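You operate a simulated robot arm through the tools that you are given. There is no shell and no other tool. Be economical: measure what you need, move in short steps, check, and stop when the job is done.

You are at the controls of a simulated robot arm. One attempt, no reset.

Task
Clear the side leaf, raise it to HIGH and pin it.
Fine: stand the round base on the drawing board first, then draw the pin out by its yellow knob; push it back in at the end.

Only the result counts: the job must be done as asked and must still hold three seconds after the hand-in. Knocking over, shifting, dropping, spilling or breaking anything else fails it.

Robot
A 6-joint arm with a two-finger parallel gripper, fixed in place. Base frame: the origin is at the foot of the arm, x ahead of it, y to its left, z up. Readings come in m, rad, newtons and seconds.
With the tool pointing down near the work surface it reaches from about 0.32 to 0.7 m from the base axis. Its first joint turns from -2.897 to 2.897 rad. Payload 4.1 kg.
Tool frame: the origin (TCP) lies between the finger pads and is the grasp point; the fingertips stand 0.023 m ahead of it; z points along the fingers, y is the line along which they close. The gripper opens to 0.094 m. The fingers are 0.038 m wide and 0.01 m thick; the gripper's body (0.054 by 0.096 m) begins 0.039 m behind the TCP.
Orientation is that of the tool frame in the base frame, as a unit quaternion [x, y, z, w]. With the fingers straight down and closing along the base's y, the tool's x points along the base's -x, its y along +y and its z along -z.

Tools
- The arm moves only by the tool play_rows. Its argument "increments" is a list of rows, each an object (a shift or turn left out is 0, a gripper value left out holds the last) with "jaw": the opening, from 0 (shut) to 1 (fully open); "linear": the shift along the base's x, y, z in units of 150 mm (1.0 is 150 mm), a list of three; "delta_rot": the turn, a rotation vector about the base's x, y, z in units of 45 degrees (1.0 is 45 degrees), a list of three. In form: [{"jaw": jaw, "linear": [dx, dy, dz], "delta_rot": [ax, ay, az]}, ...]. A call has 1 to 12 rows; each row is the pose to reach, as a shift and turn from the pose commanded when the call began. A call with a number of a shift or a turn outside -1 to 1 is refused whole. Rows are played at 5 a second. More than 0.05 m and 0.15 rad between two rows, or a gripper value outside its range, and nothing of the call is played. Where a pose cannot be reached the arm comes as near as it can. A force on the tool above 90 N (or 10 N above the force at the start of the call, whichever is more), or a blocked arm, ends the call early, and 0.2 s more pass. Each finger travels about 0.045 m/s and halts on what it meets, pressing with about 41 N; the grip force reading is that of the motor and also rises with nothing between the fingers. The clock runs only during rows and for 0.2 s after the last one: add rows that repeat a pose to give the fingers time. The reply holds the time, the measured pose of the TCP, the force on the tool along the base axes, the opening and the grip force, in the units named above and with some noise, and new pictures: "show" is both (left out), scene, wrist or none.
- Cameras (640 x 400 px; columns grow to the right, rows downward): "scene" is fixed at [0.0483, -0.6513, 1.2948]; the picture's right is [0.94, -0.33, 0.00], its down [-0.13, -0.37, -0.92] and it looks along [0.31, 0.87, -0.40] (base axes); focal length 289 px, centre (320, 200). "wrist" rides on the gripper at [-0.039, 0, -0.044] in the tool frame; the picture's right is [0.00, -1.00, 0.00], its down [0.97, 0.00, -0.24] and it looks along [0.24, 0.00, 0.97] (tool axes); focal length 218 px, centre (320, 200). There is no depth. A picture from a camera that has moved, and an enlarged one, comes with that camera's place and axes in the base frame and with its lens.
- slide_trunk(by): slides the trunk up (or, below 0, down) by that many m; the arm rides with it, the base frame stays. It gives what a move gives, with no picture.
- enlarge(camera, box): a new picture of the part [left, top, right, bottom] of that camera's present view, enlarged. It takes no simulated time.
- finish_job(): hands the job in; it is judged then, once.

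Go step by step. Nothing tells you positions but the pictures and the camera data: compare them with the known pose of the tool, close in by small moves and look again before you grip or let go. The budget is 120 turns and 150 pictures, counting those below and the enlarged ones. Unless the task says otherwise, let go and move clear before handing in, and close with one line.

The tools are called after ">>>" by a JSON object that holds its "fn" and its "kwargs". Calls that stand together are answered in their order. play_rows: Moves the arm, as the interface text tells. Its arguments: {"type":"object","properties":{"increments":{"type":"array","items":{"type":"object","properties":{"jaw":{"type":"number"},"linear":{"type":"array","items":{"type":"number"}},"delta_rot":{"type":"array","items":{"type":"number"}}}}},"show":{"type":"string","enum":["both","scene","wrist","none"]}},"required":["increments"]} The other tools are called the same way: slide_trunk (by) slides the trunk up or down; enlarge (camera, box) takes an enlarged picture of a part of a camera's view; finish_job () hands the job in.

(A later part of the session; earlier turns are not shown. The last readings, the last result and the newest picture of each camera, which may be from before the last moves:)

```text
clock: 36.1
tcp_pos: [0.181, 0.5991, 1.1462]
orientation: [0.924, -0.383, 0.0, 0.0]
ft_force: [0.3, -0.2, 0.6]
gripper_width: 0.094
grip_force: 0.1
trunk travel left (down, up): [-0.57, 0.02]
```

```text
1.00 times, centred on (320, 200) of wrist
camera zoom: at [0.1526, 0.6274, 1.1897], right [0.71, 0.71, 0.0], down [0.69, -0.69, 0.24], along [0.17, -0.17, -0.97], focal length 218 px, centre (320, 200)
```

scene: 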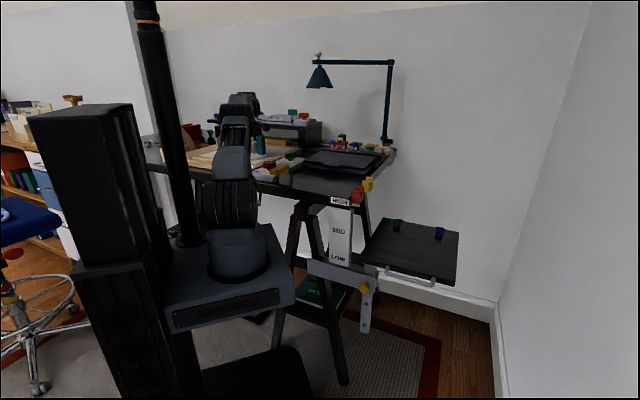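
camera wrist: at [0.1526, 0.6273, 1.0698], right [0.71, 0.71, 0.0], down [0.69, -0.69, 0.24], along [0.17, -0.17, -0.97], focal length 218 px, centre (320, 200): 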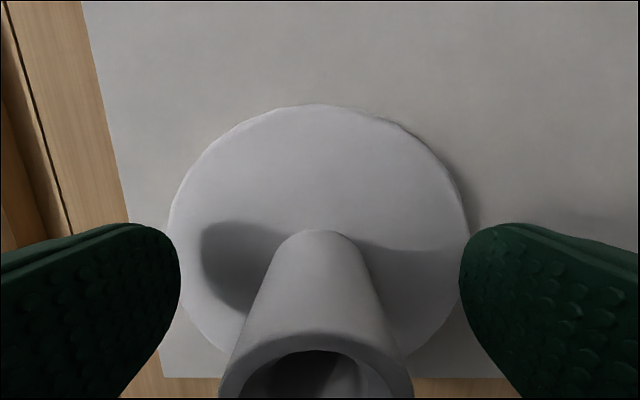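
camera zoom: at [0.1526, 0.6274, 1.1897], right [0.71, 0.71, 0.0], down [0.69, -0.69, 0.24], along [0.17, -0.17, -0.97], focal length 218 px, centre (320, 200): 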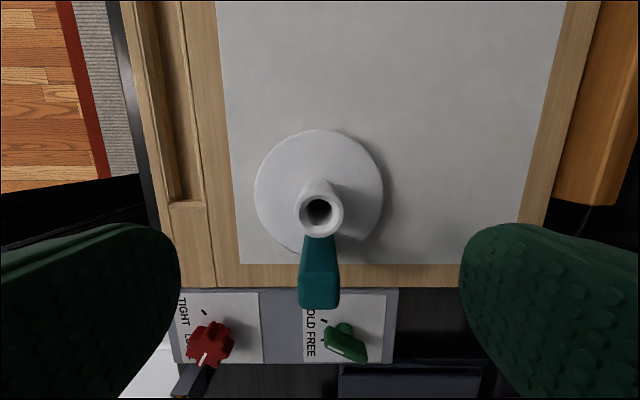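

The base and block stand well inside the board. Now I'll swing back towards the leaf while turning the tool −90° in yaw, ready for the pin.

>>> {"fn": "play_rows", "kwargs": {"increments": [{"linear": [0.2, -0.1, 0], "delta_rot": [0, 0, -0.1]}, {"linear": [0.4, -0.25, 0], "delta_rot": [0, 0, -0.25]}, {"linear": [0.6, -0.4, 0], "delta_rot": [0, 0, -0.4]}, {"linear": [0.8, -0.55, 0], "delta_rot": [0, 0, -0.55]}, {"linear": [1.0, -0.7, 0], "delta_rot": [0, 0, -0.7]}, {"linear": [1.0, -0.9, 0], "delta_rot": [0, 0, -0.85]}, {"linear": [1.0, -1.0, 0], "delta_rot": [0, 0, -1.0]}], "show": "none"}}

>>> {"fn": "play_rows", "kwargs": {"increments": [{"linear": [0.1, -0.2, 0], "delta_rot": [0, 0, -0.15]}, {"linear": [0.2, -0.4, 0], "delta_rot": [0, 0, -0.3]}, {"linear": [0.3, -0.6, 0], "delta_rot": [0, 0, -0.45]}, {"linear": [0.4, -0.8, 0], "delta_rot": [0, 0, -0.6]}, {"linear": [0.45, -1.0, 0], "delta_rot": [0, 0, -0.75]}, {"linear": [0.45, -1.0, 0], "delta_rot": [0, 0, -0.9]}, {"linear": [0.45, -1.0, 0], "delta_rot": [0, 0, -1.0]}], "show": "none"}}

>>> {"fn": "play_rows", "kwargs": {"increments": [{"linear": [0, -0.3, 0]}, {"linear": [0, -0.6, 0]}, {"linear": [0, -0.9, 0]}, {"linear": [0, -1, 0]}], "show": "none"}}

>>> {"fn": "play_rows", "kwargs": {"increments": [{"linear": [-0.1, -0.3, 0]}, {"linear": [-0.2, -0.6, 0]}, {"linear": [-0.3, -0.9, 0]}, {"linear": [-0.3, -1, 0]}], "show": "both"}}

```text
clock: 37.7
tcp_pos: [0.3304, 0.4491, 1.146]
orientation: [-0.706, 0.708, 0.0, 0.0]
ft_force: [0.1, -0.3, -0.1]
gripper_width: 0.0939
grip_force: 0.1
trunk travel left (down, up): [-0.57, 0.02]
```

```text
clock: 39.3
tcp_pos: [0.3985, 0.2991, 1.1457]
orientation: [-0.382, 0.924, 0.0, -0.001]
ft_force: [-0.1, 0.0, -0.3]
gripper_width: 0.0938
grip_force: 0.0
trunk travel left (down, up): [-0.57, 0.02]
```

```text
clock: 40.3
tcp_pos: [0.3977, 0.1484, 1.1464]
orientation: [-0.382, 0.924, 0.0, 0.0]
ft_force: [-0.6, -0.4, -0.1]
gripper_width: 0.0943
grip_force: 0.0
trunk travel left (down, up): [-0.57, 0.02]
```

```text
clock: 41.3
tcp_pos: [0.3523, -0.0012, 1.1471]
orientation: [-0.384, 0.923, 0.0, 0.0]
ft_force: [-0.1, 0.6, 1.0]
gripper_width: 0.0941
grip_force: 0.0
trunk travel left (down, up): [-0.57, 0.02]
camera wrist: at [0.3794, 0.0268, 1.1902], right [0.71, -0.71, 0.0], down [-0.69, -0.69, 0.24], along [-0.17, -0.17, -0.97], focal length 218 px, centre (320, 200)
```

scene: 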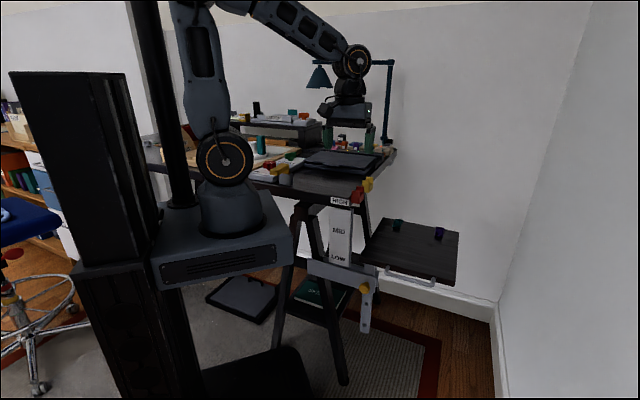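
wrist: 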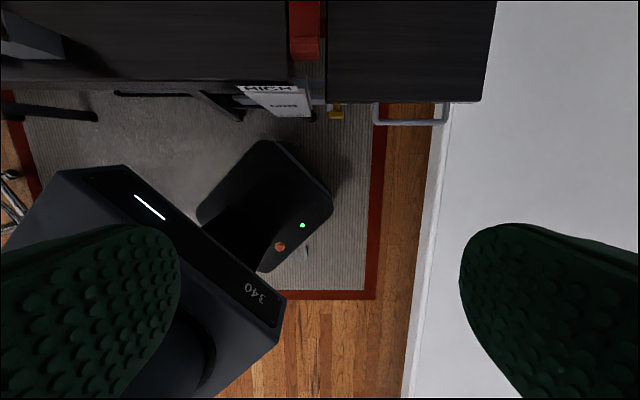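

Next I'll tilt the tool 45° about u so the fingers point at the knob from the front and above, descending at the same time.

>>> {"fn": "play_rows", "kwargs": {"increments": [{"linear": [0, 0, -0.15], "delta_rot": [0.12, -0.12, 0]}, {"linear": [0, -0.05, -0.3], "delta_rot": [0.24, -0.24, 0]}, {"linear": [0, -0.1, -0.5], "delta_rot": [0.36, -0.36, 0]}, {"linear": [0, -0.15, -0.7], "delta_rot": [0.48, -0.48, 0]}, {"linear": [0, -0.2, -0.85], "delta_rot": [0.6, -0.6, 0]}, {"linear": [0, -0.25, -1.0], "delta_rot": [0.707, -0.707, 0]}, {"linear": [0, -0.25, -1.0], "delta_rot": [0.707, -0.707, 0]}], "show": "none"}}

>>> {"fn": "slide_trunk", "kwargs": {"by": -0.2}}

>>> {"fn": "play_rows", "kwargs": {"increments": [{"linear": [0, 0, 0]}], "show": "both"}}

```text
clock: 42.9
tcp_pos: [0.3661, -0.0457, 0.9943]
orientation: [-0.354, 0.853, 0.147, 0.353]
ft_force: [-0.7, 0.2, 0.7]
gripper_width: 0.094
grip_force: 0.1
out of reach, approached as far as the arm can: row 4, 5, 6, 7
trunk travel left (down, up): [-0.57, 0.02]
```

```text
clock: 45.1
tcp_pos: [0.3661, -0.0464, 0.7962]
orientation: [-0.354, 0.853, 0.147, 0.353]
ft_force: [-0.9, 0.7, -1.2]
gripper_width: 0.094
grip_force: 0.1
trunk travel left (down, up): [-0.37, 0.22]
```

```text
clock: 45.5
tcp_pos: [0.3646, -0.0458, 0.7946]
orientation: [-0.354, 0.853, 0.148, 0.353]
ft_force: [0.1, 0.7, -0.3]
gripper_width: 0.0941
grip_force: 0.0
trunk travel left (down, up): [-0.37, 0.22]
camera wrist: at [0.3626, -0.0483, 0.8537], right [0.71, -0.71, 0.0], down [-0.6, -0.61, -0.52], along [0.36, 0.37, -0.86], focal length 218 px, centre (320, 200)
```

scene: 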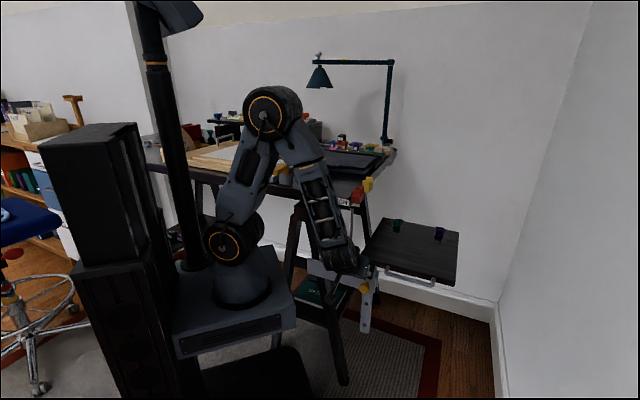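
wrist: 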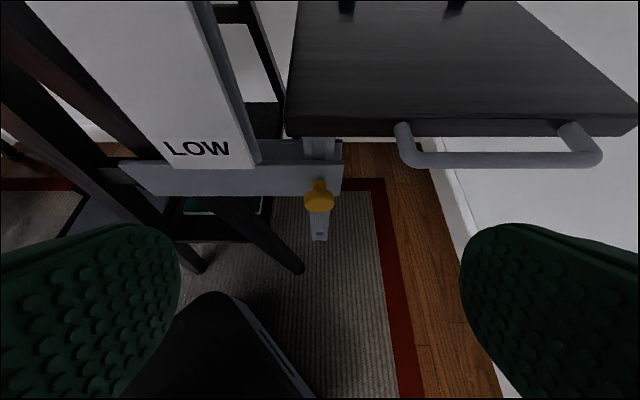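

>>> {"fn": "enlarge", "kwargs": {"camera": "wrist", "box": [270, 130, 370, 250]}}

>>> {"fn": "enlarge", "kwargs": {"camera": "scene", "box": [330, 240, 430, 340]}}

```text
3.33 times, centred on (320, 190) of wrist
camera zoom: at [0.3626, -0.0483, 0.8537], right [0.71, -0.71, 0.0], down [-0.6, -0.61, -0.52], along [0.36, 0.37, -0.86], focal length 728 px, centre (320, 233)
```

zoom: 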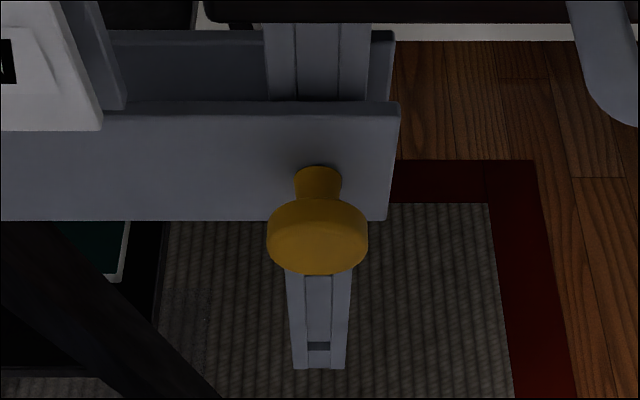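

```text
4.00 times, centred on (380, 290) of scene
camera zoom: at [0.0483, -0.6513, 1.2948], right [0.94, -0.33, 0.0], down [-0.13, -0.37, -0.92], along [0.31, 0.87, -0.4], focal length 1155 px, centre (80, -160)
```

zoom: 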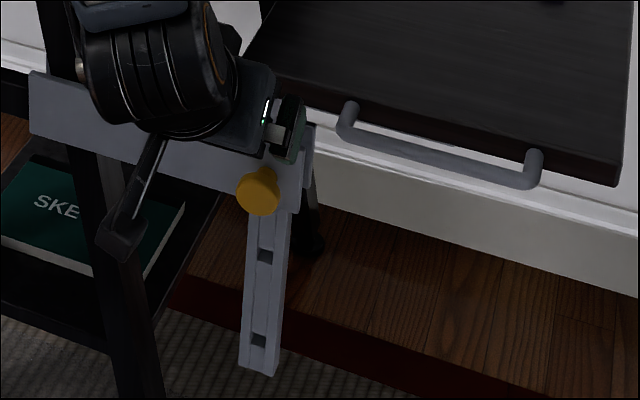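

The knob head is about 38 mm across, centred near (0.467, 0.060, 0.604), 30 mm proud of the crossbar. I'll lower with the trunk, then close in.

>>> {"fn": "slide_trunk", "kwargs": {"by": -0.12}}

>>> {"fn": "play_rows", "kwargs": {"increments": [{"linear": [0.1, 0.1, -0.02], "jaw": 0.8}, {"linear": [0.2, 0.2, -0.03], "jaw": 0.8}, {"linear": [0.3, 0.32, -0.04], "jaw": 0.8}, {"linear": [0.387, 0.413, -0.05], "jaw": 0.8}, {"linear": [0.387, 0.413, -0.05], "jaw": 0.8}], "show": "both"}}

>>> {"fn": "enlarge", "kwargs": {"camera": "wrist", "box": [220, 100, 420, 300]}}

>>> {"fn": "enlarge", "kwargs": {"camera": "scene", "box": [310, 220, 430, 340]}}

```text
clock: 47.0
tcp_pos: [0.3649, -0.0461, 0.6749]
orientation: [-0.354, 0.853, 0.147, 0.353]
ft_force: [0.1, 0.3, 0.1]
gripper_width: 0.0938
grip_force: 0.1
trunk travel left (down, up): [-0.25, 0.34]
```

```text
clock: 48.2
tcp_pos: [0.4237, 0.0151, 0.6679]
orientation: [-0.353, 0.854, 0.146, 0.353]
ft_force: [-0.1, -0.9, 0.2]
gripper_width: 0.0753
grip_force: 0.0
trunk travel left (down, up): [-0.25, 0.34]
camera wrist: at [0.4204, 0.0138, 0.7258], right [0.71, -0.71, 0.0], down [-0.61, -0.61, -0.52], along [0.36, 0.37, -0.86], focal length 218 px, centre (320, 200)
```

scene: 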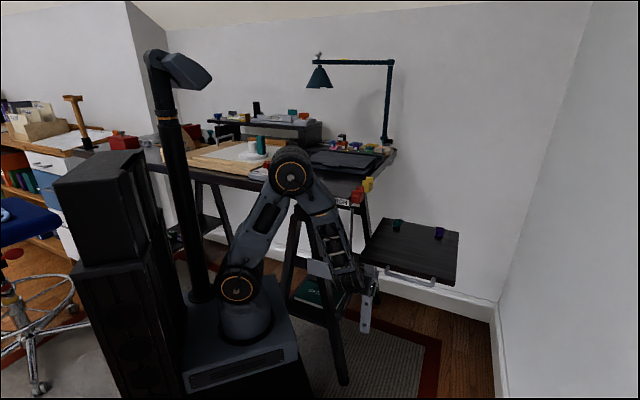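
wrist: 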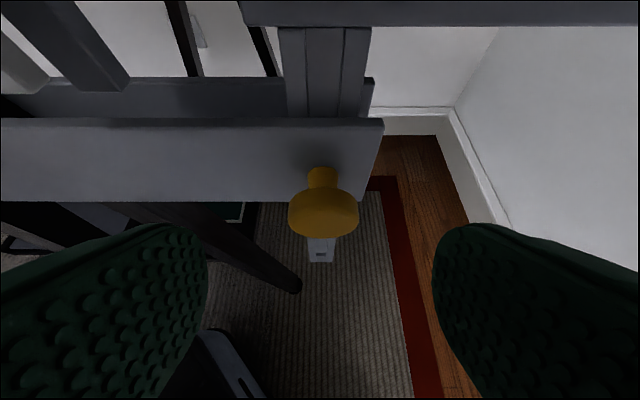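

```text
2.00 times, centred on (320, 200) of wrist
camera zoom: at [0.4204, 0.0138, 0.7258], right [0.71, -0.71, 0.0], down [-0.61, -0.61, -0.52], along [0.36, 0.37, -0.86], focal length 436 px, centre (320, 200)
```

zoom: 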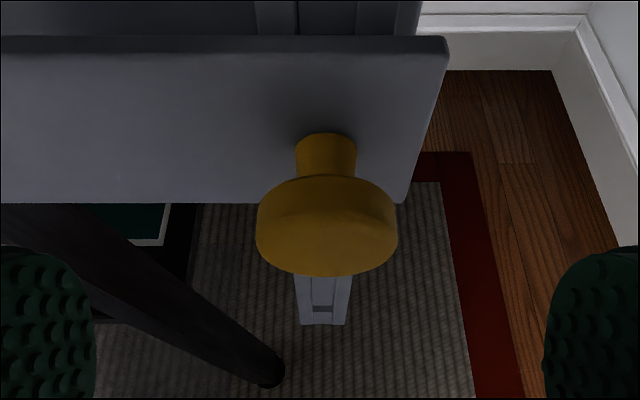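

```text
3.33 times, centred on (370, 280) of scene
camera zoom: at [0.0483, -0.6513, 1.2948], right [0.94, -0.33, 0.0], down [-0.13, -0.37, -0.92], along [0.31, 0.87, -0.4], focal length 963 px, centre (153, -67)
```

zoom: 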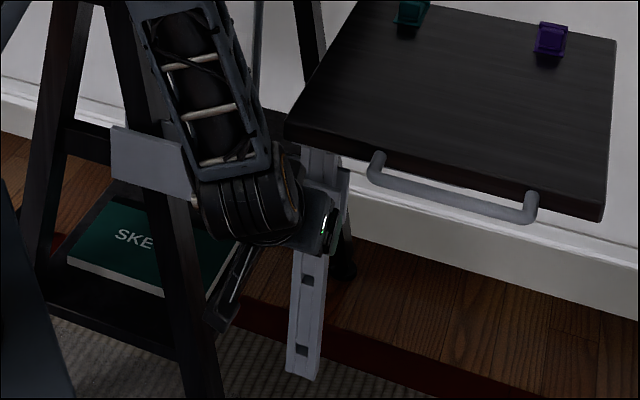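

Well aligned. I'll advance along the tool axis onto the knob.

>>> {"fn": "play_rows", "kwargs": {"increments": [{"linear": [0.05, 0.052, -0.075]}, {"linear": [0.1, 0.104, -0.15]}, {"linear": [0.15, 0.156, -0.225]}, {"linear": [0.2, 0.208, -0.3]}, {"linear": [0.24, 0.248, -0.36]}, {"linear": [0.26, 0.268, -0.385]}, {"linear": [0.26, 0.268, -0.385]}], "show": "wrist"}}

>>> {"fn": "enlarge", "kwargs": {"camera": "scene", "box": [310, 220, 430, 340]}}

```text
clock: 49.7
tcp_pos: [0.4594, 0.0525, 0.6144]
orientation: [-0.353, 0.853, 0.148, 0.356]
ft_force: [-49.6, -56.2, 57.4]
gripper_width: 0.0731
grip_force: 0.0
trunk travel left (down, up): [-0.25, 0.34]
stopped in row 7: the force on the tool passed its limit (the readings are from after the stop); the commanded pose is now the measured one
camera wrist: at [0.4548, 0.0495, 0.673], right [0.71, -0.71, 0.0], down [-0.6, -0.6, -0.52], along [0.37, 0.37, -0.85], focal length 218 px, centre (320, 200)
```

wrist: 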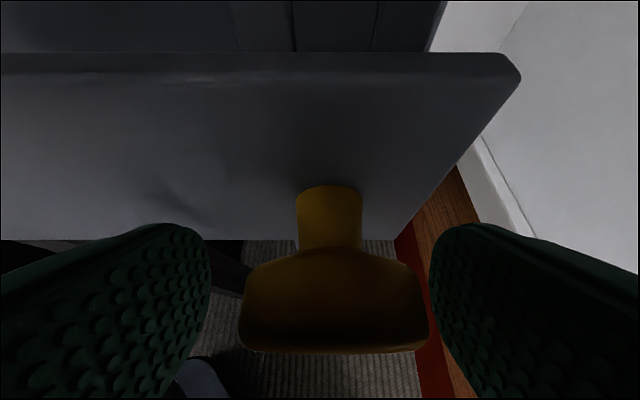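

```text
3.33 times, centred on (370, 280) of scene
camera zoom: at [0.0483, -0.6513, 1.2948], right [0.94, -0.33, 0.0], down [-0.13, -0.37, -0.92], along [0.31, 0.87, -0.4], focal length 963 px, centre (153, -67)
```

zoom: 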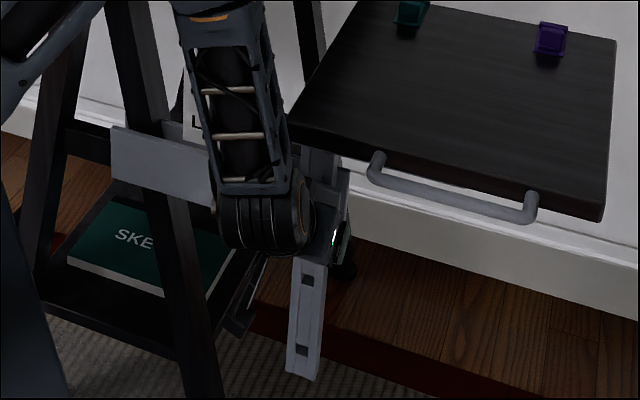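

The fingertips touched something, probably the crossbar, while the knob head is already between the pads. I'll back off 6 mm and close.

>>> {"fn": "play_rows", "kwargs": {"increments": [{"linear": [-0.012, -0.012, 0.017]}, {"linear": [-0.022, -0.022, 0.03]}, {"linear": [-0.022, -0.022, 0.03]}], "show": "none"}}

>>> {"fn": "play_rows", "kwargs": {"increments": [{"jaw": 0.6}, {"jaw": 0.5}, {"jaw": 0.4}, {"jaw": 0.2}, {"jaw": 0}, {"jaw": 0}], "show": "wrist"}}

```text
clock: 50.5
tcp_pos: [0.4586, 0.0519, 0.6146]
orientation: [-0.355, 0.853, 0.148, 0.353]
ft_force: [-17.5, -24.0, 10.3]
gripper_width: 0.073
grip_force: 0.0
trunk travel left (down, up): [-0.25, 0.34]
```

```text
clock: 51.9
tcp_pos: [0.4602, 0.0505, 0.6158]
orientation: [-0.355, 0.853, 0.146, 0.353]
ft_force: [-9.1, -16.3, -7.3]
gripper_width: 0.0613
grip_force: 41.3
trunk travel left (down, up): [-0.25, 0.34]
camera wrist: at [0.4563, 0.0485, 0.673], right [0.71, -0.71, 0.0], down [-0.6, -0.61, -0.52], along [0.36, 0.37, -0.86], focal length 218 px, centre (320, 200)
```

wrist: 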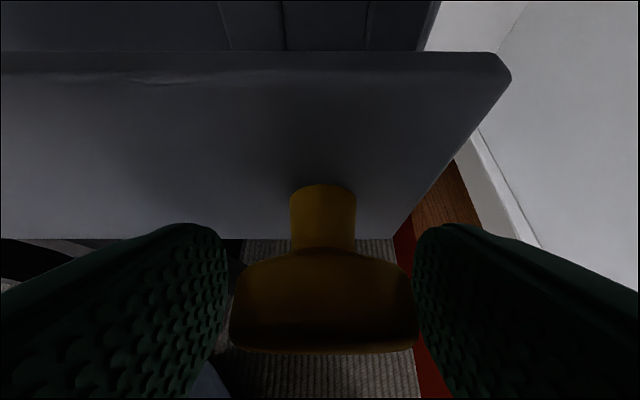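

The fingers are gripping the knob head at 0.061 m. I'll draw straight out along −v in small steps.

>>> {"fn": "play_rows", "kwargs": {"increments": [{"linear": [-0.012, -0.012, 0]}, {"linear": [-0.024, -0.024, 0]}, {"linear": [-0.036, -0.036, 0]}, {"linear": [-0.048, -0.048, 0]}, {"linear": [-0.06, -0.06, 0]}, {"linear": [-0.06, -0.06, 0]}], "show": "wrist"}}

```text
clock: 53.3
tcp_pos: [0.4516, 0.0417, 0.6149]
orientation: [-0.355, 0.853, 0.147, 0.353]
ft_force: [18.1, -17.4, -2.3]
gripper_width: 0.0368
grip_force: 45.3
trunk travel left (down, up): [-0.25, 0.34]
camera wrist: at [0.4485, 0.0397, 0.6735], right [0.71, -0.71, 0.0], down [-0.6, -0.61, -0.52], along [0.37, 0.37, -0.86], focal length 218 px, centre (320, 200)
```

wrist: 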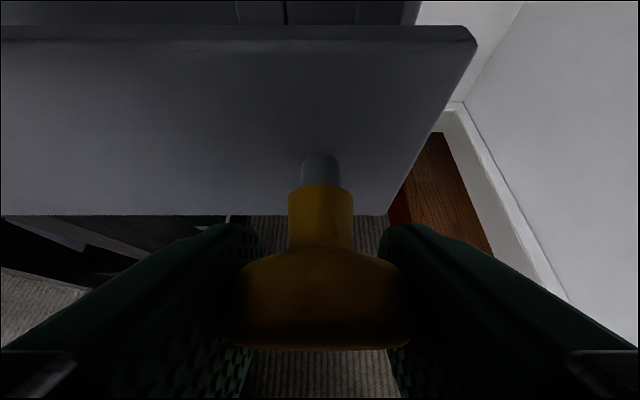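

The pin is moving (bright shank visible) and the grip has seated at 37 mm. I'll ease the side load and keep drawing.

>>> {"fn": "play_rows", "kwargs": {"increments": [{"linear": [-0.008, -0.03, 0]}, {"linear": [-0.02, -0.045, 0]}, {"linear": [-0.04, -0.06, 0]}, {"linear": [-0.055, -0.075, 0]}, {"linear": [-0.07, -0.09, 0]}, {"linear": [-0.07, -0.09, 0]}], "show": "wrist"}}

>>> {"fn": "enlarge", "kwargs": {"camera": "scene", "box": [310, 180, 470, 340]}}

```text
clock: 54.7
tcp_pos: [0.4398, 0.0297, 0.6152]
orientation: [-0.354, 0.853, 0.147, 0.353]
ft_force: [8.5, -8.8, 10.4]
gripper_width: 0.0367
grip_force: 45.3
trunk travel left (down, up): [-0.25, 0.34]
camera wrist: at [0.4361, 0.027, 0.6735], right [0.71, -0.7, 0.0], down [-0.6, -0.61, -0.52], along [0.36, 0.37, -0.86], focal length 218 px, centre (320, 200)
```

wrist: 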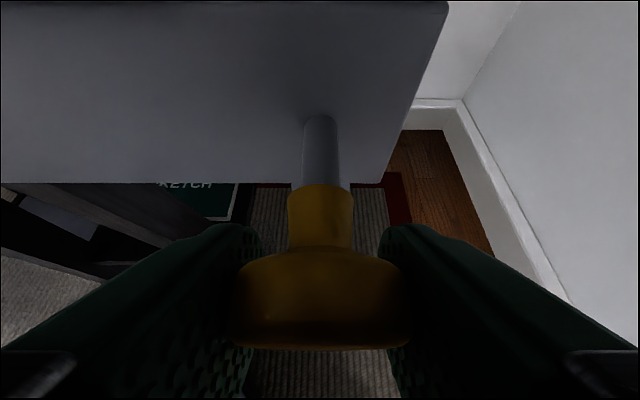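

```text
2.50 times, centred on (390, 260) of scene
camera zoom: at [0.0483, -0.6513, 1.2948], right [0.94, -0.33, 0.0], down [-0.13, -0.37, -0.92], along [0.31, 0.87, -0.4], focal length 722 px, centre (145, 50)
```

zoom: 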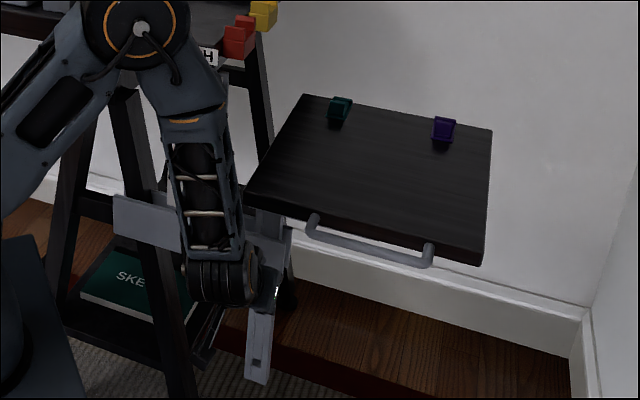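

>>> {"fn": "play_rows", "kwargs": {"increments": [{"linear": [-0.02, -0.02, 0]}, {"linear": [-0.04, -0.04, 0]}, {"linear": [-0.06, -0.06, 0]}, {"linear": [-0.08, -0.08, 0]}, {"linear": [-0.08, -0.08, 0]}], "show": "wrist"}}

>>> {"fn": "enlarge", "kwargs": {"camera": "scene", "box": [310, 180, 470, 340]}}

```text
clock: 55.9
tcp_pos: [0.4279, 0.0187, 0.6147]
orientation: [-0.354, 0.854, 0.146, 0.353]
ft_force: [25.3, 16.9, 4.1]
gripper_width: 0.037
grip_force: 45.2
trunk travel left (down, up): [-0.25, 0.34]
camera wrist: at [0.4252, 0.0162, 0.6732], right [0.71, -0.71, 0.0], down [-0.6, -0.61, -0.52], along [0.36, 0.37, -0.86], focal length 218 px, centre (320, 200)
```

wrist: 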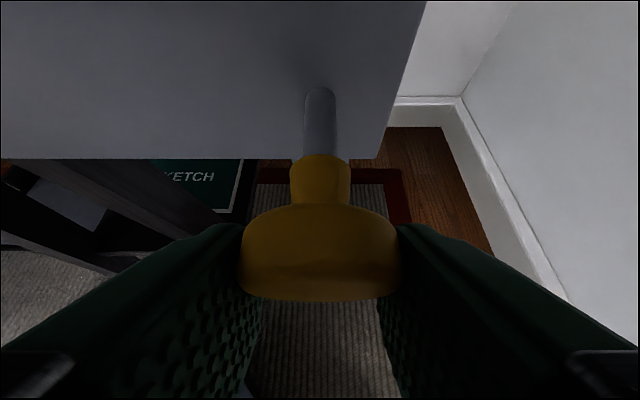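

```text
2.50 times, centred on (390, 260) of scene
camera zoom: at [0.0483, -0.6513, 1.2948], right [0.94, -0.33, 0.0], down [-0.13, -0.37, -0.92], along [0.31, 0.87, -0.4], focal length 722 px, centre (145, 50)
```

zoom: 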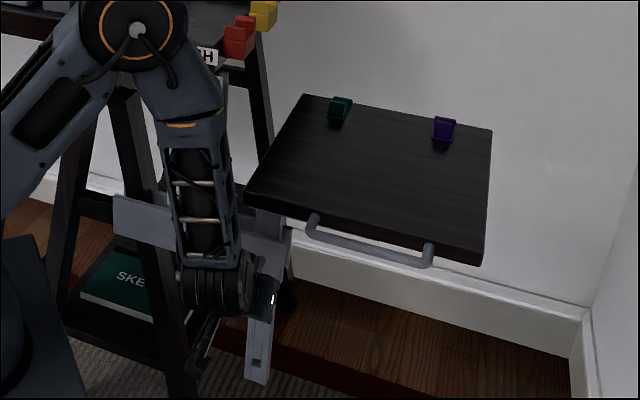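

The knob slid in the fingers with a steady resisting force, so the pin has reached its stop, and the leaf did not drop. I'll release and see whether it stays out.

>>> {"fn": "play_rows", "kwargs": {"increments": [{"jaw": 0.5}, {"jaw": 0.6}, {"jaw": 0.7}, {"jaw": 0.8}, {"jaw": 0.8}, {"jaw": 0.8}], "show": "wrist"}}

>>> {"fn": "play_rows", "kwargs": {"increments": [{"linear": [-0.08, -0.08, 0.113]}, {"linear": [-0.16, -0.16, 0.226]}, {"linear": [-0.24, -0.24, 0.339]}, {"linear": [-0.32, -0.32, 0.452]}, {"linear": [-0.4, -0.4, 0.565]}, {"linear": [-0.4, -0.4, 0.565]}], "show": "both"}}

>>> {"fn": "enlarge", "kwargs": {"camera": "scene", "box": [310, 180, 470, 340]}}

>>> {"fn": "enlarge", "kwargs": {"camera": "wrist", "box": [240, 100, 400, 260]}}

```text
clock: 57.3
tcp_pos: [0.4278, 0.019, 0.6142]
orientation: [-0.355, 0.853, 0.148, 0.352]
ft_force: [-0.4, 0.2, -0.5]
gripper_width: 0.075
grip_force: 0.1
trunk travel left (down, up): [-0.25, 0.34]
camera wrist: at [0.4244, 0.0158, 0.6734], right [0.71, -0.7, 0.0], down [-0.6, -0.61, -0.52], along [0.36, 0.37, -0.86], focal length 218 px, centre (320, 200)
```

wrist: 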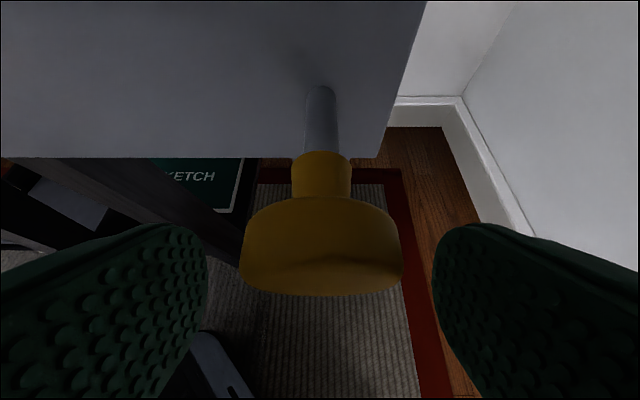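

```text
clock: 58.7
tcp_pos: [0.367, -0.0431, 0.6998]
orientation: [-0.355, 0.853, 0.148, 0.352]
ft_force: [1.1, 0.2, 0.1]
gripper_width: 0.0748
grip_force: 0.0
trunk travel left (down, up): [-0.25, 0.34]
camera wrist: at [0.3648, -0.045, 0.7583], right [0.71, -0.7, 0.0], down [-0.6, -0.61, -0.52], along [0.36, 0.37, -0.86], focal length 218 px, centre (320, 200)
```

scene: 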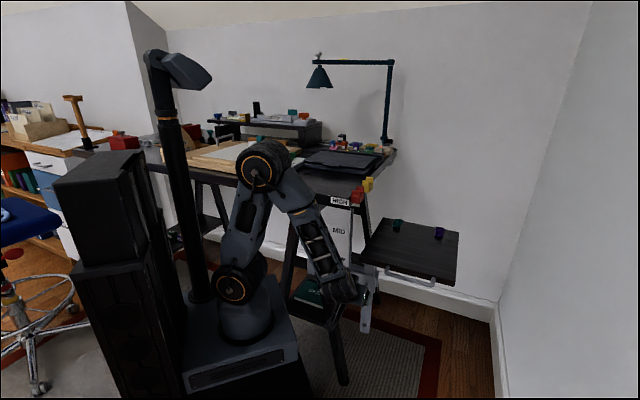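
wrist: 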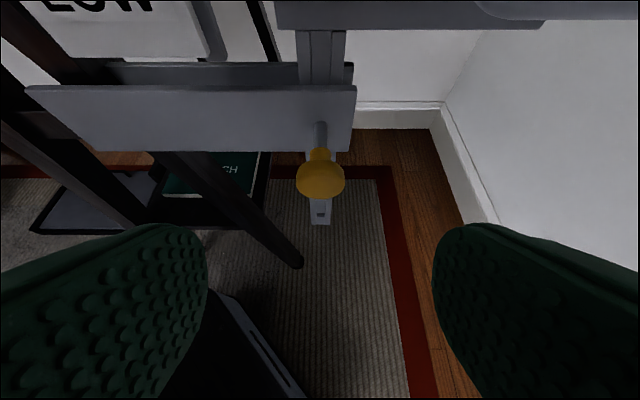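

```text
2.50 times, centred on (390, 260) of scene
camera zoom: at [0.0483, -0.6513, 1.2948], right [0.94, -0.33, 0.0], down [-0.13, -0.37, -0.92], along [0.31, 0.87, -0.4], focal length 722 px, centre (145, 50)
```

zoom: 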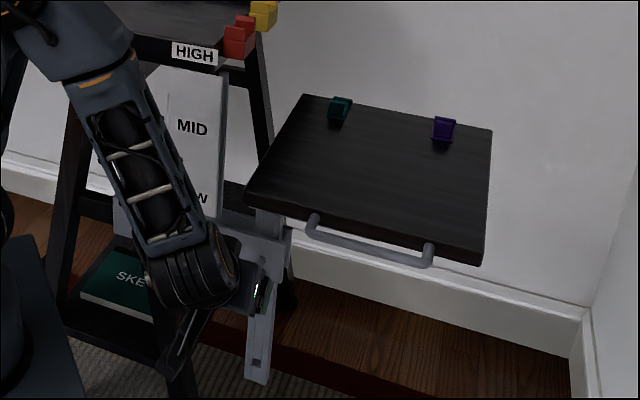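

```text
2.50 times, centred on (320, 180) of wrist
camera zoom: at [0.3648, -0.045, 0.7583], right [0.71, -0.7, 0.0], down [-0.6, -0.61, -0.52], along [0.36, 0.37, -0.86], focal length 546 px, centre (320, 250)
```

zoom: 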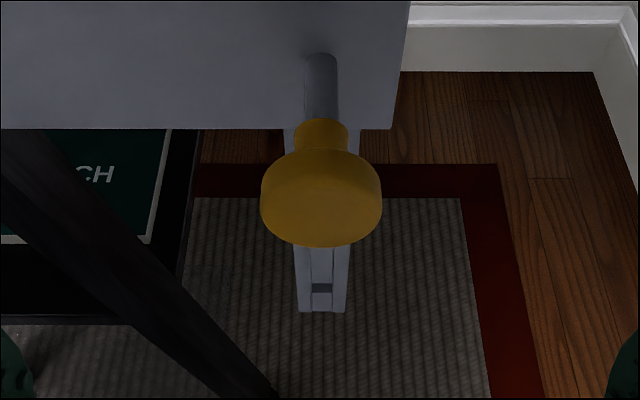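

The pin stays drawn and the leaf hasn't moved. The handle bar's midpoint triangulates to about (0.546, −0.069, 0.72). Post hole spacing is about 0.104 m, so HIGH should be about 0.208 m of lift. I'll raise the trunk and turn the tool straight down with the fingers closing along v.

>>> {"fn": "slide_trunk", "kwargs": {"by": 0.2}}

>>> {"fn": "play_rows", "kwargs": {"increments": [{"linear": [0.05, -0.05, 0.05], "delta_rot": [-0.12, 0.12, 0]}, {"linear": [0.1, -0.1, 0.1], "delta_rot": [-0.24, 0.24, 0]}, {"linear": [0.15, -0.15, 0.15], "delta_rot": [-0.36, 0.36, 0]}, {"linear": [0.2, -0.2, 0.2], "delta_rot": [-0.48, 0.48, 0]}, {"linear": [0.25, -0.25, 0.25], "delta_rot": [-0.6, 0.6, 0]}, {"linear": [0.3, -0.3, 0.3], "delta_rot": [-0.707, 0.707, 0]}, {"linear": [0.4, -0.3, 0.3], "delta_rot": [-0.707, 0.707, 0]}, {"linear": [0.6, -0.3, 0.3], "delta_rot": [-0.707, 0.707, 0], "jaw": 0.7}], "show": "none"}}

>>> {"fn": "play_rows", "kwargs": {"increments": [{"delta_rot": [0, 0, -0.16]}, {"delta_rot": [0, 0, -0.33]}, {"delta_rot": [0, 0, -0.5]}, {"delta_rot": [0, 0, -0.67]}, {"delta_rot": [0, 0, -0.84]}, {"delta_rot": [0, 0, -1]}], "show": "none"}}

>>> {"fn": "play_rows", "kwargs": {"increments": [{"delta_rot": [0, 0, -0.16]}, {"delta_rot": [0, 0, -0.33]}, {"delta_rot": [0, 0, -0.5]}, {"delta_rot": [0, 0, -0.67]}, {"delta_rot": [0, 0, -0.84]}, {"delta_rot": [0, 0, -1]}, {"delta_rot": [0, 0, -1]}], "show": "both"}}

```text
clock: 60.9
tcp_pos: [0.369, -0.0426, 0.9002]
orientation: [-0.355, 0.853, 0.148, 0.352]
ft_force: [0.0, 0.2, -0.1]
gripper_width: 0.0754
grip_force: 0.1
trunk travel left (down, up): [-0.45, 0.14]
```

```text
clock: 62.7
tcp_pos: [0.4567, -0.0894, 0.9455]
orientation: [-0.383, 0.924, 0.002, -0.002]
ft_force: [-0.9, 0.1, 0.3]
gripper_width: 0.0658
grip_force: 0.1
trunk travel left (down, up): [-0.45, 0.14]
```

```text
clock: 64.1
tcp_pos: [0.4577, -0.0881, 0.9449]
orientation: [0.0, 1.0, 0.003, -0.001]
ft_force: [-0.2, 0.0, 0.1]
gripper_width: 0.0657
grip_force: 0.0
trunk travel left (down, up): [-0.45, 0.14]
```

```text
clock: 65.7
tcp_pos: [0.4577, -0.0879, 0.9444]
orientation: [0.382, 0.924, 0.002, 0.0]
ft_force: [0.3, 0.4, 0.0]
gripper_width: 0.0659
grip_force: 0.0
trunk travel left (down, up): [-0.45, 0.14]
camera wrist: at [0.4847, -0.1151, 0.9884], right [-0.71, -0.71, -0.01], down [-0.69, 0.69, 0.24], along [-0.17, 0.17, -0.97], focal length 218 px, centre (320, 200)
```

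scene: 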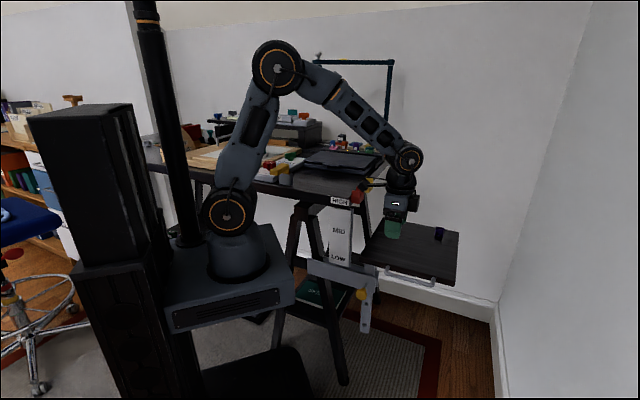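
wrist: 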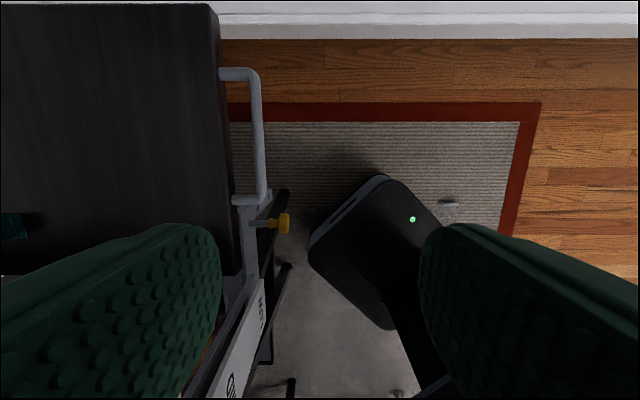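

The handle position is confirmed at about (0.543, −0.072). I'll move over a point slightly towards the post at (0.524, −0.050) and descend.

>>> {"fn": "play_rows", "kwargs": {"increments": [{"linear": [0.15, 0.08, -0.1]}, {"linear": [0.3, 0.17, -0.3]}, {"linear": [0.442, 0.253, -0.55]}, {"linear": [0.442, 0.253, -0.8]}, {"linear": [0.442, 0.253, -0.95]}, {"linear": [0.442, 0.253, -0.95]}], "show": "both"}}

>>> {"fn": "enlarge", "kwargs": {"camera": "scene", "box": [350, 180, 470, 300]}}

```text
clock: 67.1
tcp_pos: [0.525, -0.0509, 0.8024]
orientation: [0.382, 0.924, 0.002, 0.001]
ft_force: [-0.2, -0.1, 0.5]
gripper_width: 0.0658
grip_force: 0.0
trunk travel left (down, up): [-0.45, 0.14]
camera wrist: at [0.5516, -0.0775, 0.8456], right [-0.71, -0.71, -0.01], down [-0.69, 0.68, 0.24], along [-0.17, 0.17, -0.97], focal length 218 px, centre (320, 200)
```

scene: 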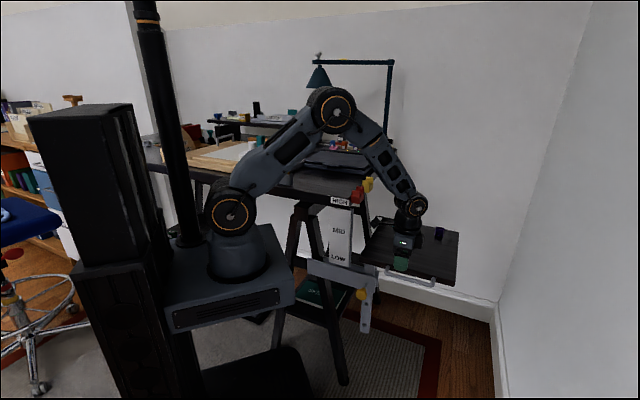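
wrist: 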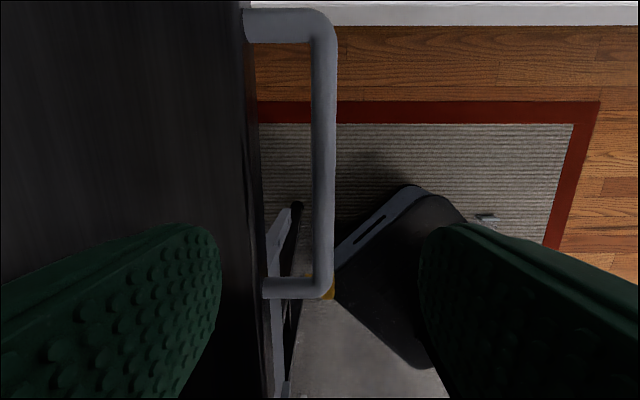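

```text
3.33 times, centred on (410, 240) of scene
camera zoom: at [0.0483, -0.6513, 1.2948], right [0.94, -0.33, 0.0], down [-0.13, -0.37, -0.92], along [0.31, 0.87, -0.4], focal length 963 px, centre (20, 67)
```

zoom: 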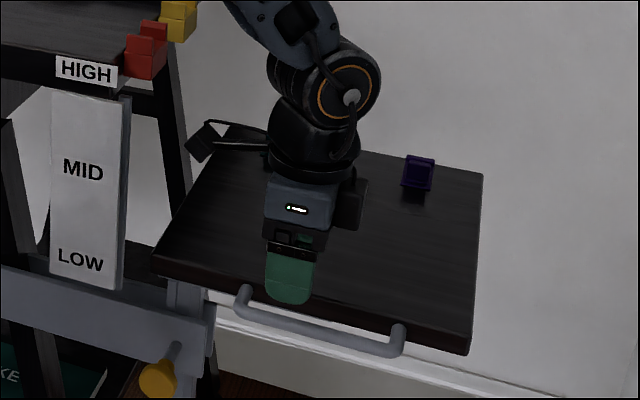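

The inner finger must fit between the bar and the leaf edge (a gap of about 31 mm), so I'll narrow the opening to about 26 mm before descending.

>>> {"fn": "play_rows", "kwargs": {"increments": [{"linear": [-0.01, -0.01, 0], "jaw": 0.28}, {"linear": [-0.01, -0.01, 0], "jaw": 0.28}, {"linear": [-0.01, -0.01, -0.1]}, {"linear": [-0.01, -0.01, -0.2]}], "show": "wrist"}}

```text
clock: 68.1
tcp_pos: [0.5227, -0.0505, 0.7723]
orientation: [0.383, 0.924, 0.003, 0.0]
ft_force: [-0.3, -0.2, -0.4]
gripper_width: 0.0262
grip_force: 0.1
trunk travel left (down, up): [-0.45, 0.14]
camera wrist: at [0.5499, -0.0782, 0.8158], right [-0.71, -0.71, -0.01], down [-0.69, 0.68, 0.24], along [-0.17, 0.17, -0.97], focal length 218 px, centre (320, 200)
```

wrist: 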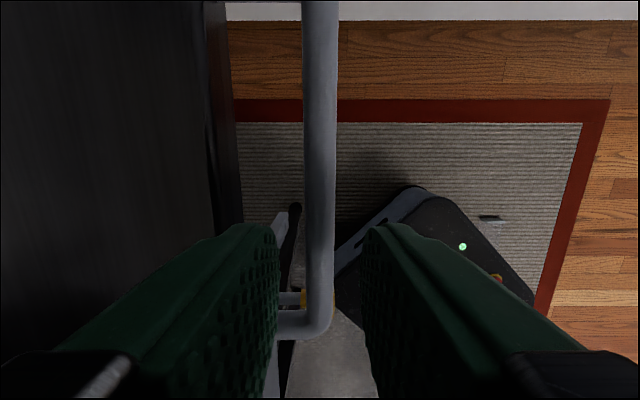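

Centred. Descending onto the bar and closing.

>>> {"fn": "play_rows", "kwargs": {"increments": [{"linear": [0.01, -0.01, -0.1]}, {"linear": [0.02, -0.02, -0.2]}, {"linear": [0.02, -0.02, -0.27]}, {"linear": [0.02, -0.02, -0.33]}, {"linear": [0.02, -0.02, -0.33]}], "show": "wrist"}}

>>> {"fn": "play_rows", "kwargs": {"increments": [{"jaw": 0.1}, {"jaw": 0.0}, {"jaw": 0.0}, {"jaw": 0.0}], "show": "both"}}

>>> {"fn": "enlarge", "kwargs": {"camera": "scene", "box": [350, 180, 470, 300]}}

```text
clock: 69.3
tcp_pos: [0.5257, -0.055, 0.7214]
orientation: [0.382, 0.924, 0.003, 0.001]
ft_force: [0.1, -0.6, 0.1]
gripper_width: 0.0264
grip_force: 0.1
trunk travel left (down, up): [-0.45, 0.14]
camera wrist: at [0.5531, -0.0817, 0.7659], right [-0.71, -0.71, -0.01], down [-0.69, 0.68, 0.24], along [-0.17, 0.17, -0.97], focal length 218 px, centre (320, 200)
```

wrist: 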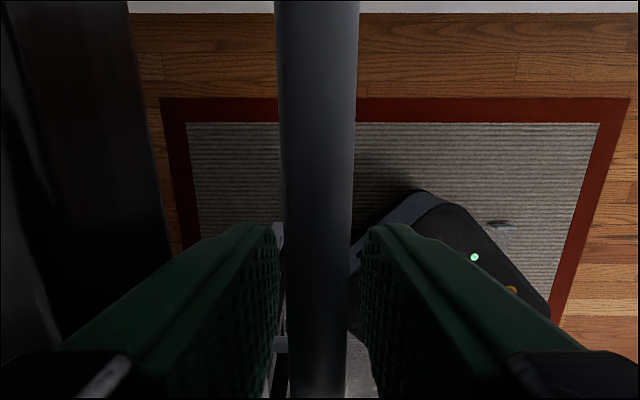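

```text
clock: 70.3
tcp_pos: [0.5267, -0.0547, 0.7233]
orientation: [0.381, 0.925, 0.002, 0.001]
ft_force: [5.7, 4.1, -1.5]
gripper_width: 0.0127
grip_force: 44.9
trunk travel left (down, up): [-0.45, 0.14]
camera wrist: at [0.5537, -0.081, 0.7661], right [-0.7, -0.71, -0.01], down [-0.69, 0.68, 0.24], along [-0.17, 0.17, -0.97], focal length 218 px, centre (320, 200)
```

scene: 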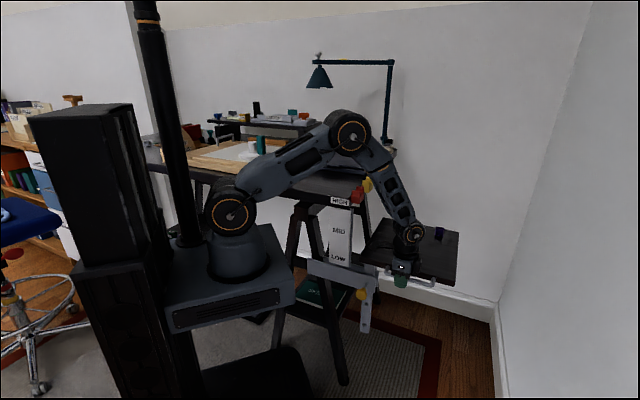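
wrist: 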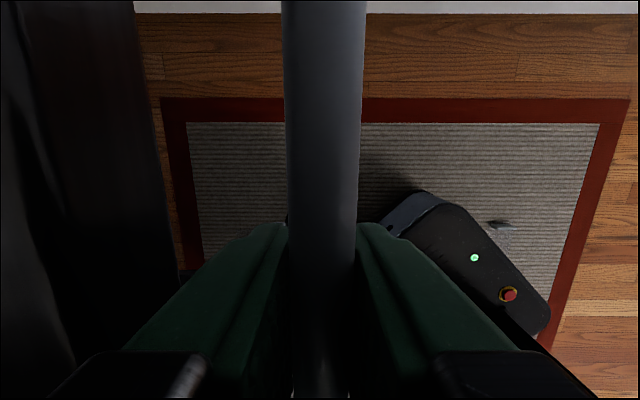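

```text
3.33 times, centred on (410, 240) of scene
camera zoom: at [0.0483, -0.6513, 1.2948], right [0.94, -0.33, 0.0], down [-0.13, -0.37, -0.92], along [0.31, 0.87, -0.4], focal length 963 px, centre (20, 67)
```

zoom: 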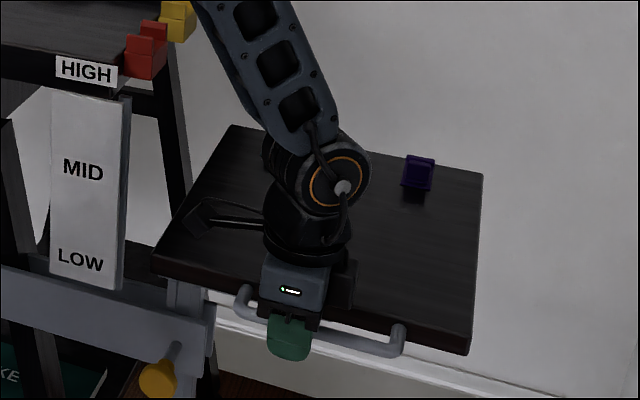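

The bar is gripped. I'll lift 15 mm as a test.

>>> {"fn": "play_rows", "kwargs": {"increments": [{"linear": [0, 0, 0.02]}, {"linear": [0, 0, 0.04]}, {"linear": [0, 0, 0.06]}, {"linear": [0, 0, 0.08]}, {"linear": [0, 0, 0.1]}, {"linear": [0, 0, 0.1]}], "show": "scene"}}

>>> {"fn": "enlarge", "kwargs": {"camera": "scene", "box": [340, 180, 480, 340]}}

```text
clock: 71.7
tcp_pos: [0.5271, -0.0544, 0.7372]
orientation: [0.382, 0.924, 0.003, 0.001]
ft_force: [12.4, 6.9, 0.2]
gripper_width: 0.0125
grip_force: 45.0
trunk travel left (down, up): [-0.45, 0.14]
```

scene: 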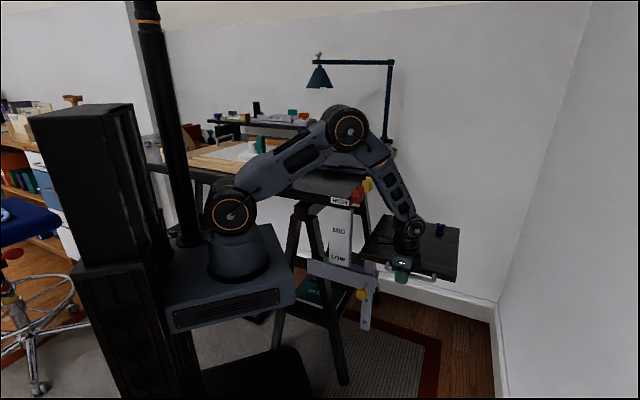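

```text
2.50 times, centred on (410, 260) of scene
camera zoom: at [0.0483, -0.6513, 1.2948], right [0.94, -0.33, 0.0], down [-0.13, -0.37, -0.92], along [0.31, 0.87, -0.4], focal length 722 px, centre (95, 50)
```

zoom: 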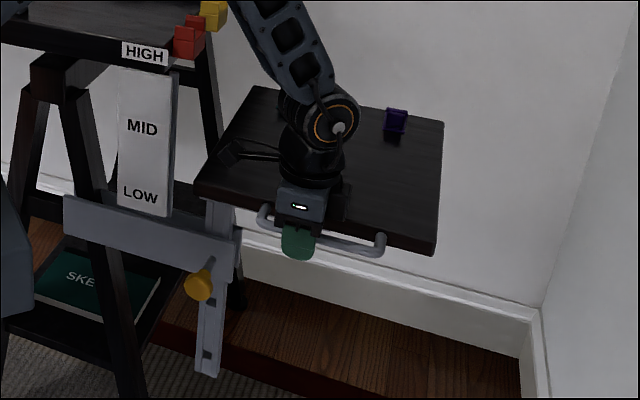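

The leaf moves freely and there's practically no load when static, so it self-holds. I'll continue raising it slowly.

>>> {"fn": "play_rows", "kwargs": {"increments": [{"linear": [0, 0, 0.05]}, {"linear": [0, 0, 0.13]}, {"linear": [0, 0, 0.22]}, {"linear": [0, 0, 0.31]}, {"linear": [0, 0, 0.4]}, {"linear": [0, 0, 0.49]}, {"linear": [0, 0, 0.58]}, {"linear": [0, 0, 0.67]}, {"linear": [0, 0, 0.76]}, {"linear": [0, 0, 0.85]}, {"linear": [0, 0, 0.9]}, {"linear": [0, 0, 0.9]}], "show": "scene"}}

>>> {"fn": "enlarge", "kwargs": {"camera": "scene", "box": [340, 160, 460, 340]}}

```text
clock: 74.3
tcp_pos: [0.5271, -0.0527, 0.8722]
orientation: [0.382, 0.924, 0.001, -0.001]
ft_force: [15.3, 3.0, -1.8]
gripper_width: 0.0127
grip_force: 44.6
trunk travel left (down, up): [-0.45, 0.14]
```

scene: 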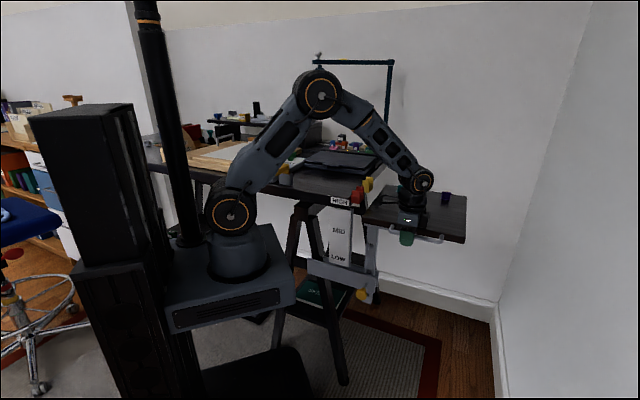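

```text
2.22 times, centred on (400, 250) of scene
camera zoom: at [0.0483, -0.6513, 1.2948], right [0.94, -0.33, 0.0], down [-0.13, -0.37, -0.92], along [0.31, 0.87, -0.4], focal length 642 px, centre (142, 89)
```

zoom: 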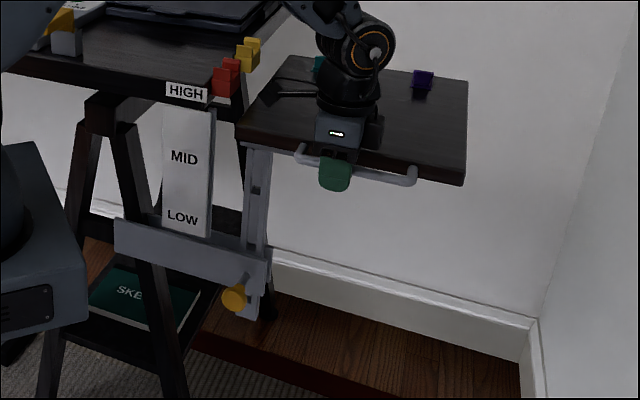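

>>> {"fn": "enlarge", "kwargs": {"camera": "scene", "box": [350, 215, 400, 315]}}

```text
4.00 times, centred on (375, 265) of scene
camera zoom: at [0.0483, -0.6513, 1.2948], right [0.94, -0.33, 0.0], down [-0.13, -0.37, -0.92], along [0.31, 0.87, -0.4], focal length 1155 px, centre (100, -60)
```

zoom: 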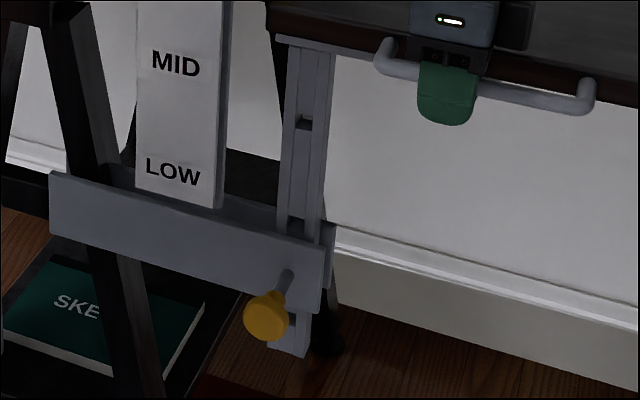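

>>> {"fn": "enlarge", "kwargs": {"camera": "scene", "box": [365, 238, 385, 278]}}

```text
10.00 times, centred on (375, 258) of scene
camera zoom: at [0.0483, -0.6513, 1.2948], right [0.94, -0.33, 0.0], down [-0.13, -0.37, -0.92], along [0.31, 0.87, -0.4], focal length 2888 px, centre (-230, -380)
```

zoom: 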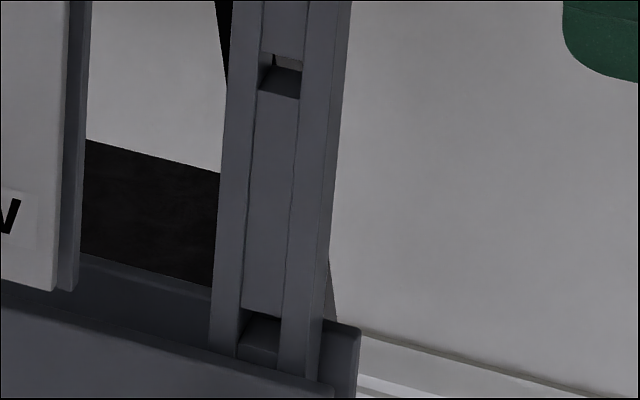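

Hole spacing measures about 0.1085 m, so HIGH is about 0.217 m of lift (TCP z about 0.939). I'll raise it the rest of the way.

>>> {"fn": "play_rows", "kwargs": {"increments": [{"linear": [0, 0, 0.06]}, {"linear": [0, 0, 0.14]}, {"linear": [0, 0, 0.22]}, {"linear": [0, 0, 0.3]}, {"linear": [0, 0, 0.37]}, {"linear": [0, 0, 0.42]}, {"linear": [0, 0, 0.445]}, {"linear": [0, 0, 0.445]}], "show": "scene"}}

>>> {"fn": "enlarge", "kwargs": {"camera": "scene", "box": [340, 180, 460, 320]}}

>>> {"fn": "enlarge", "kwargs": {"camera": "scene", "box": [355, 220, 395, 300]}}

```text
clock: 76.1
tcp_pos: [0.5251, -0.0535, 0.936]
orientation: [0.381, 0.925, 0.001, -0.006]
ft_force: [4.0, 4.5, -40.3]
gripper_width: 0.0127
grip_force: 45.0
trunk travel left (down, up): [-0.45, 0.14]
```

scene: 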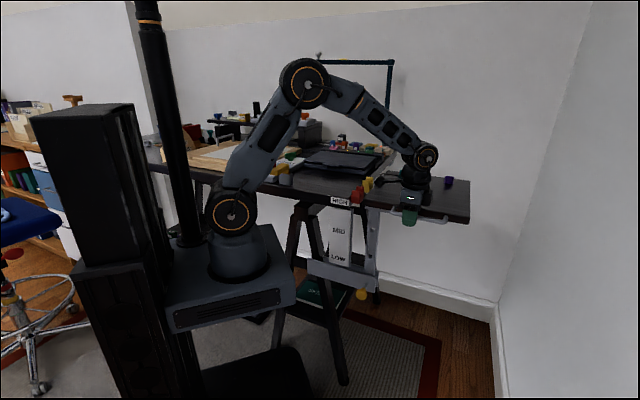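

```text
2.86 times, centred on (400, 250) of scene
camera zoom: at [0.0483, -0.6513, 1.2948], right [0.94, -0.33, 0.0], down [-0.13, -0.37, -0.92], along [0.31, 0.87, -0.4], focal length 825 px, centre (91, 57)
```

zoom: 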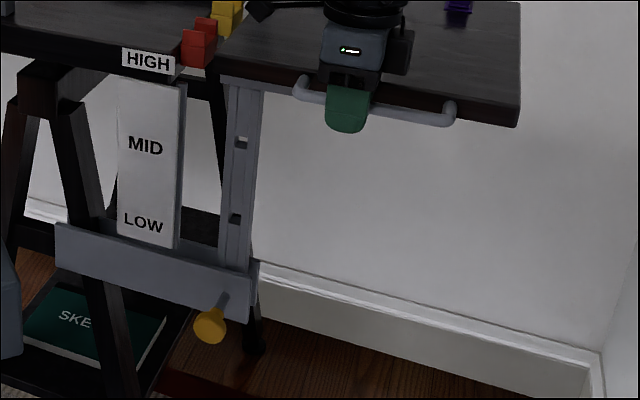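

```text
5.00 times, centred on (375, 260) of scene
camera zoom: at [0.0483, -0.6513, 1.2948], right [0.94, -0.33, 0.0], down [-0.13, -0.37, -0.92], along [0.31, 0.87, -0.4], focal length 1444 px, centre (45, -100)
```

zoom: 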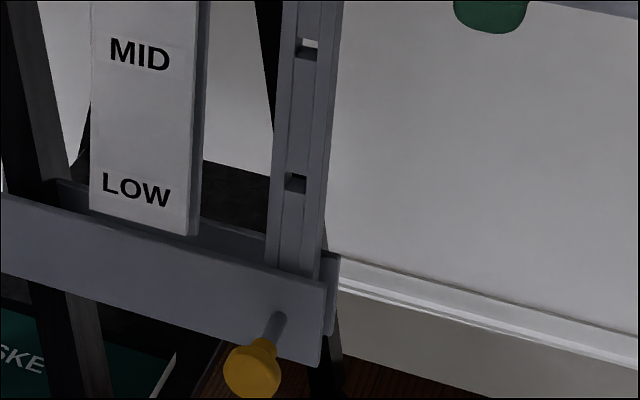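

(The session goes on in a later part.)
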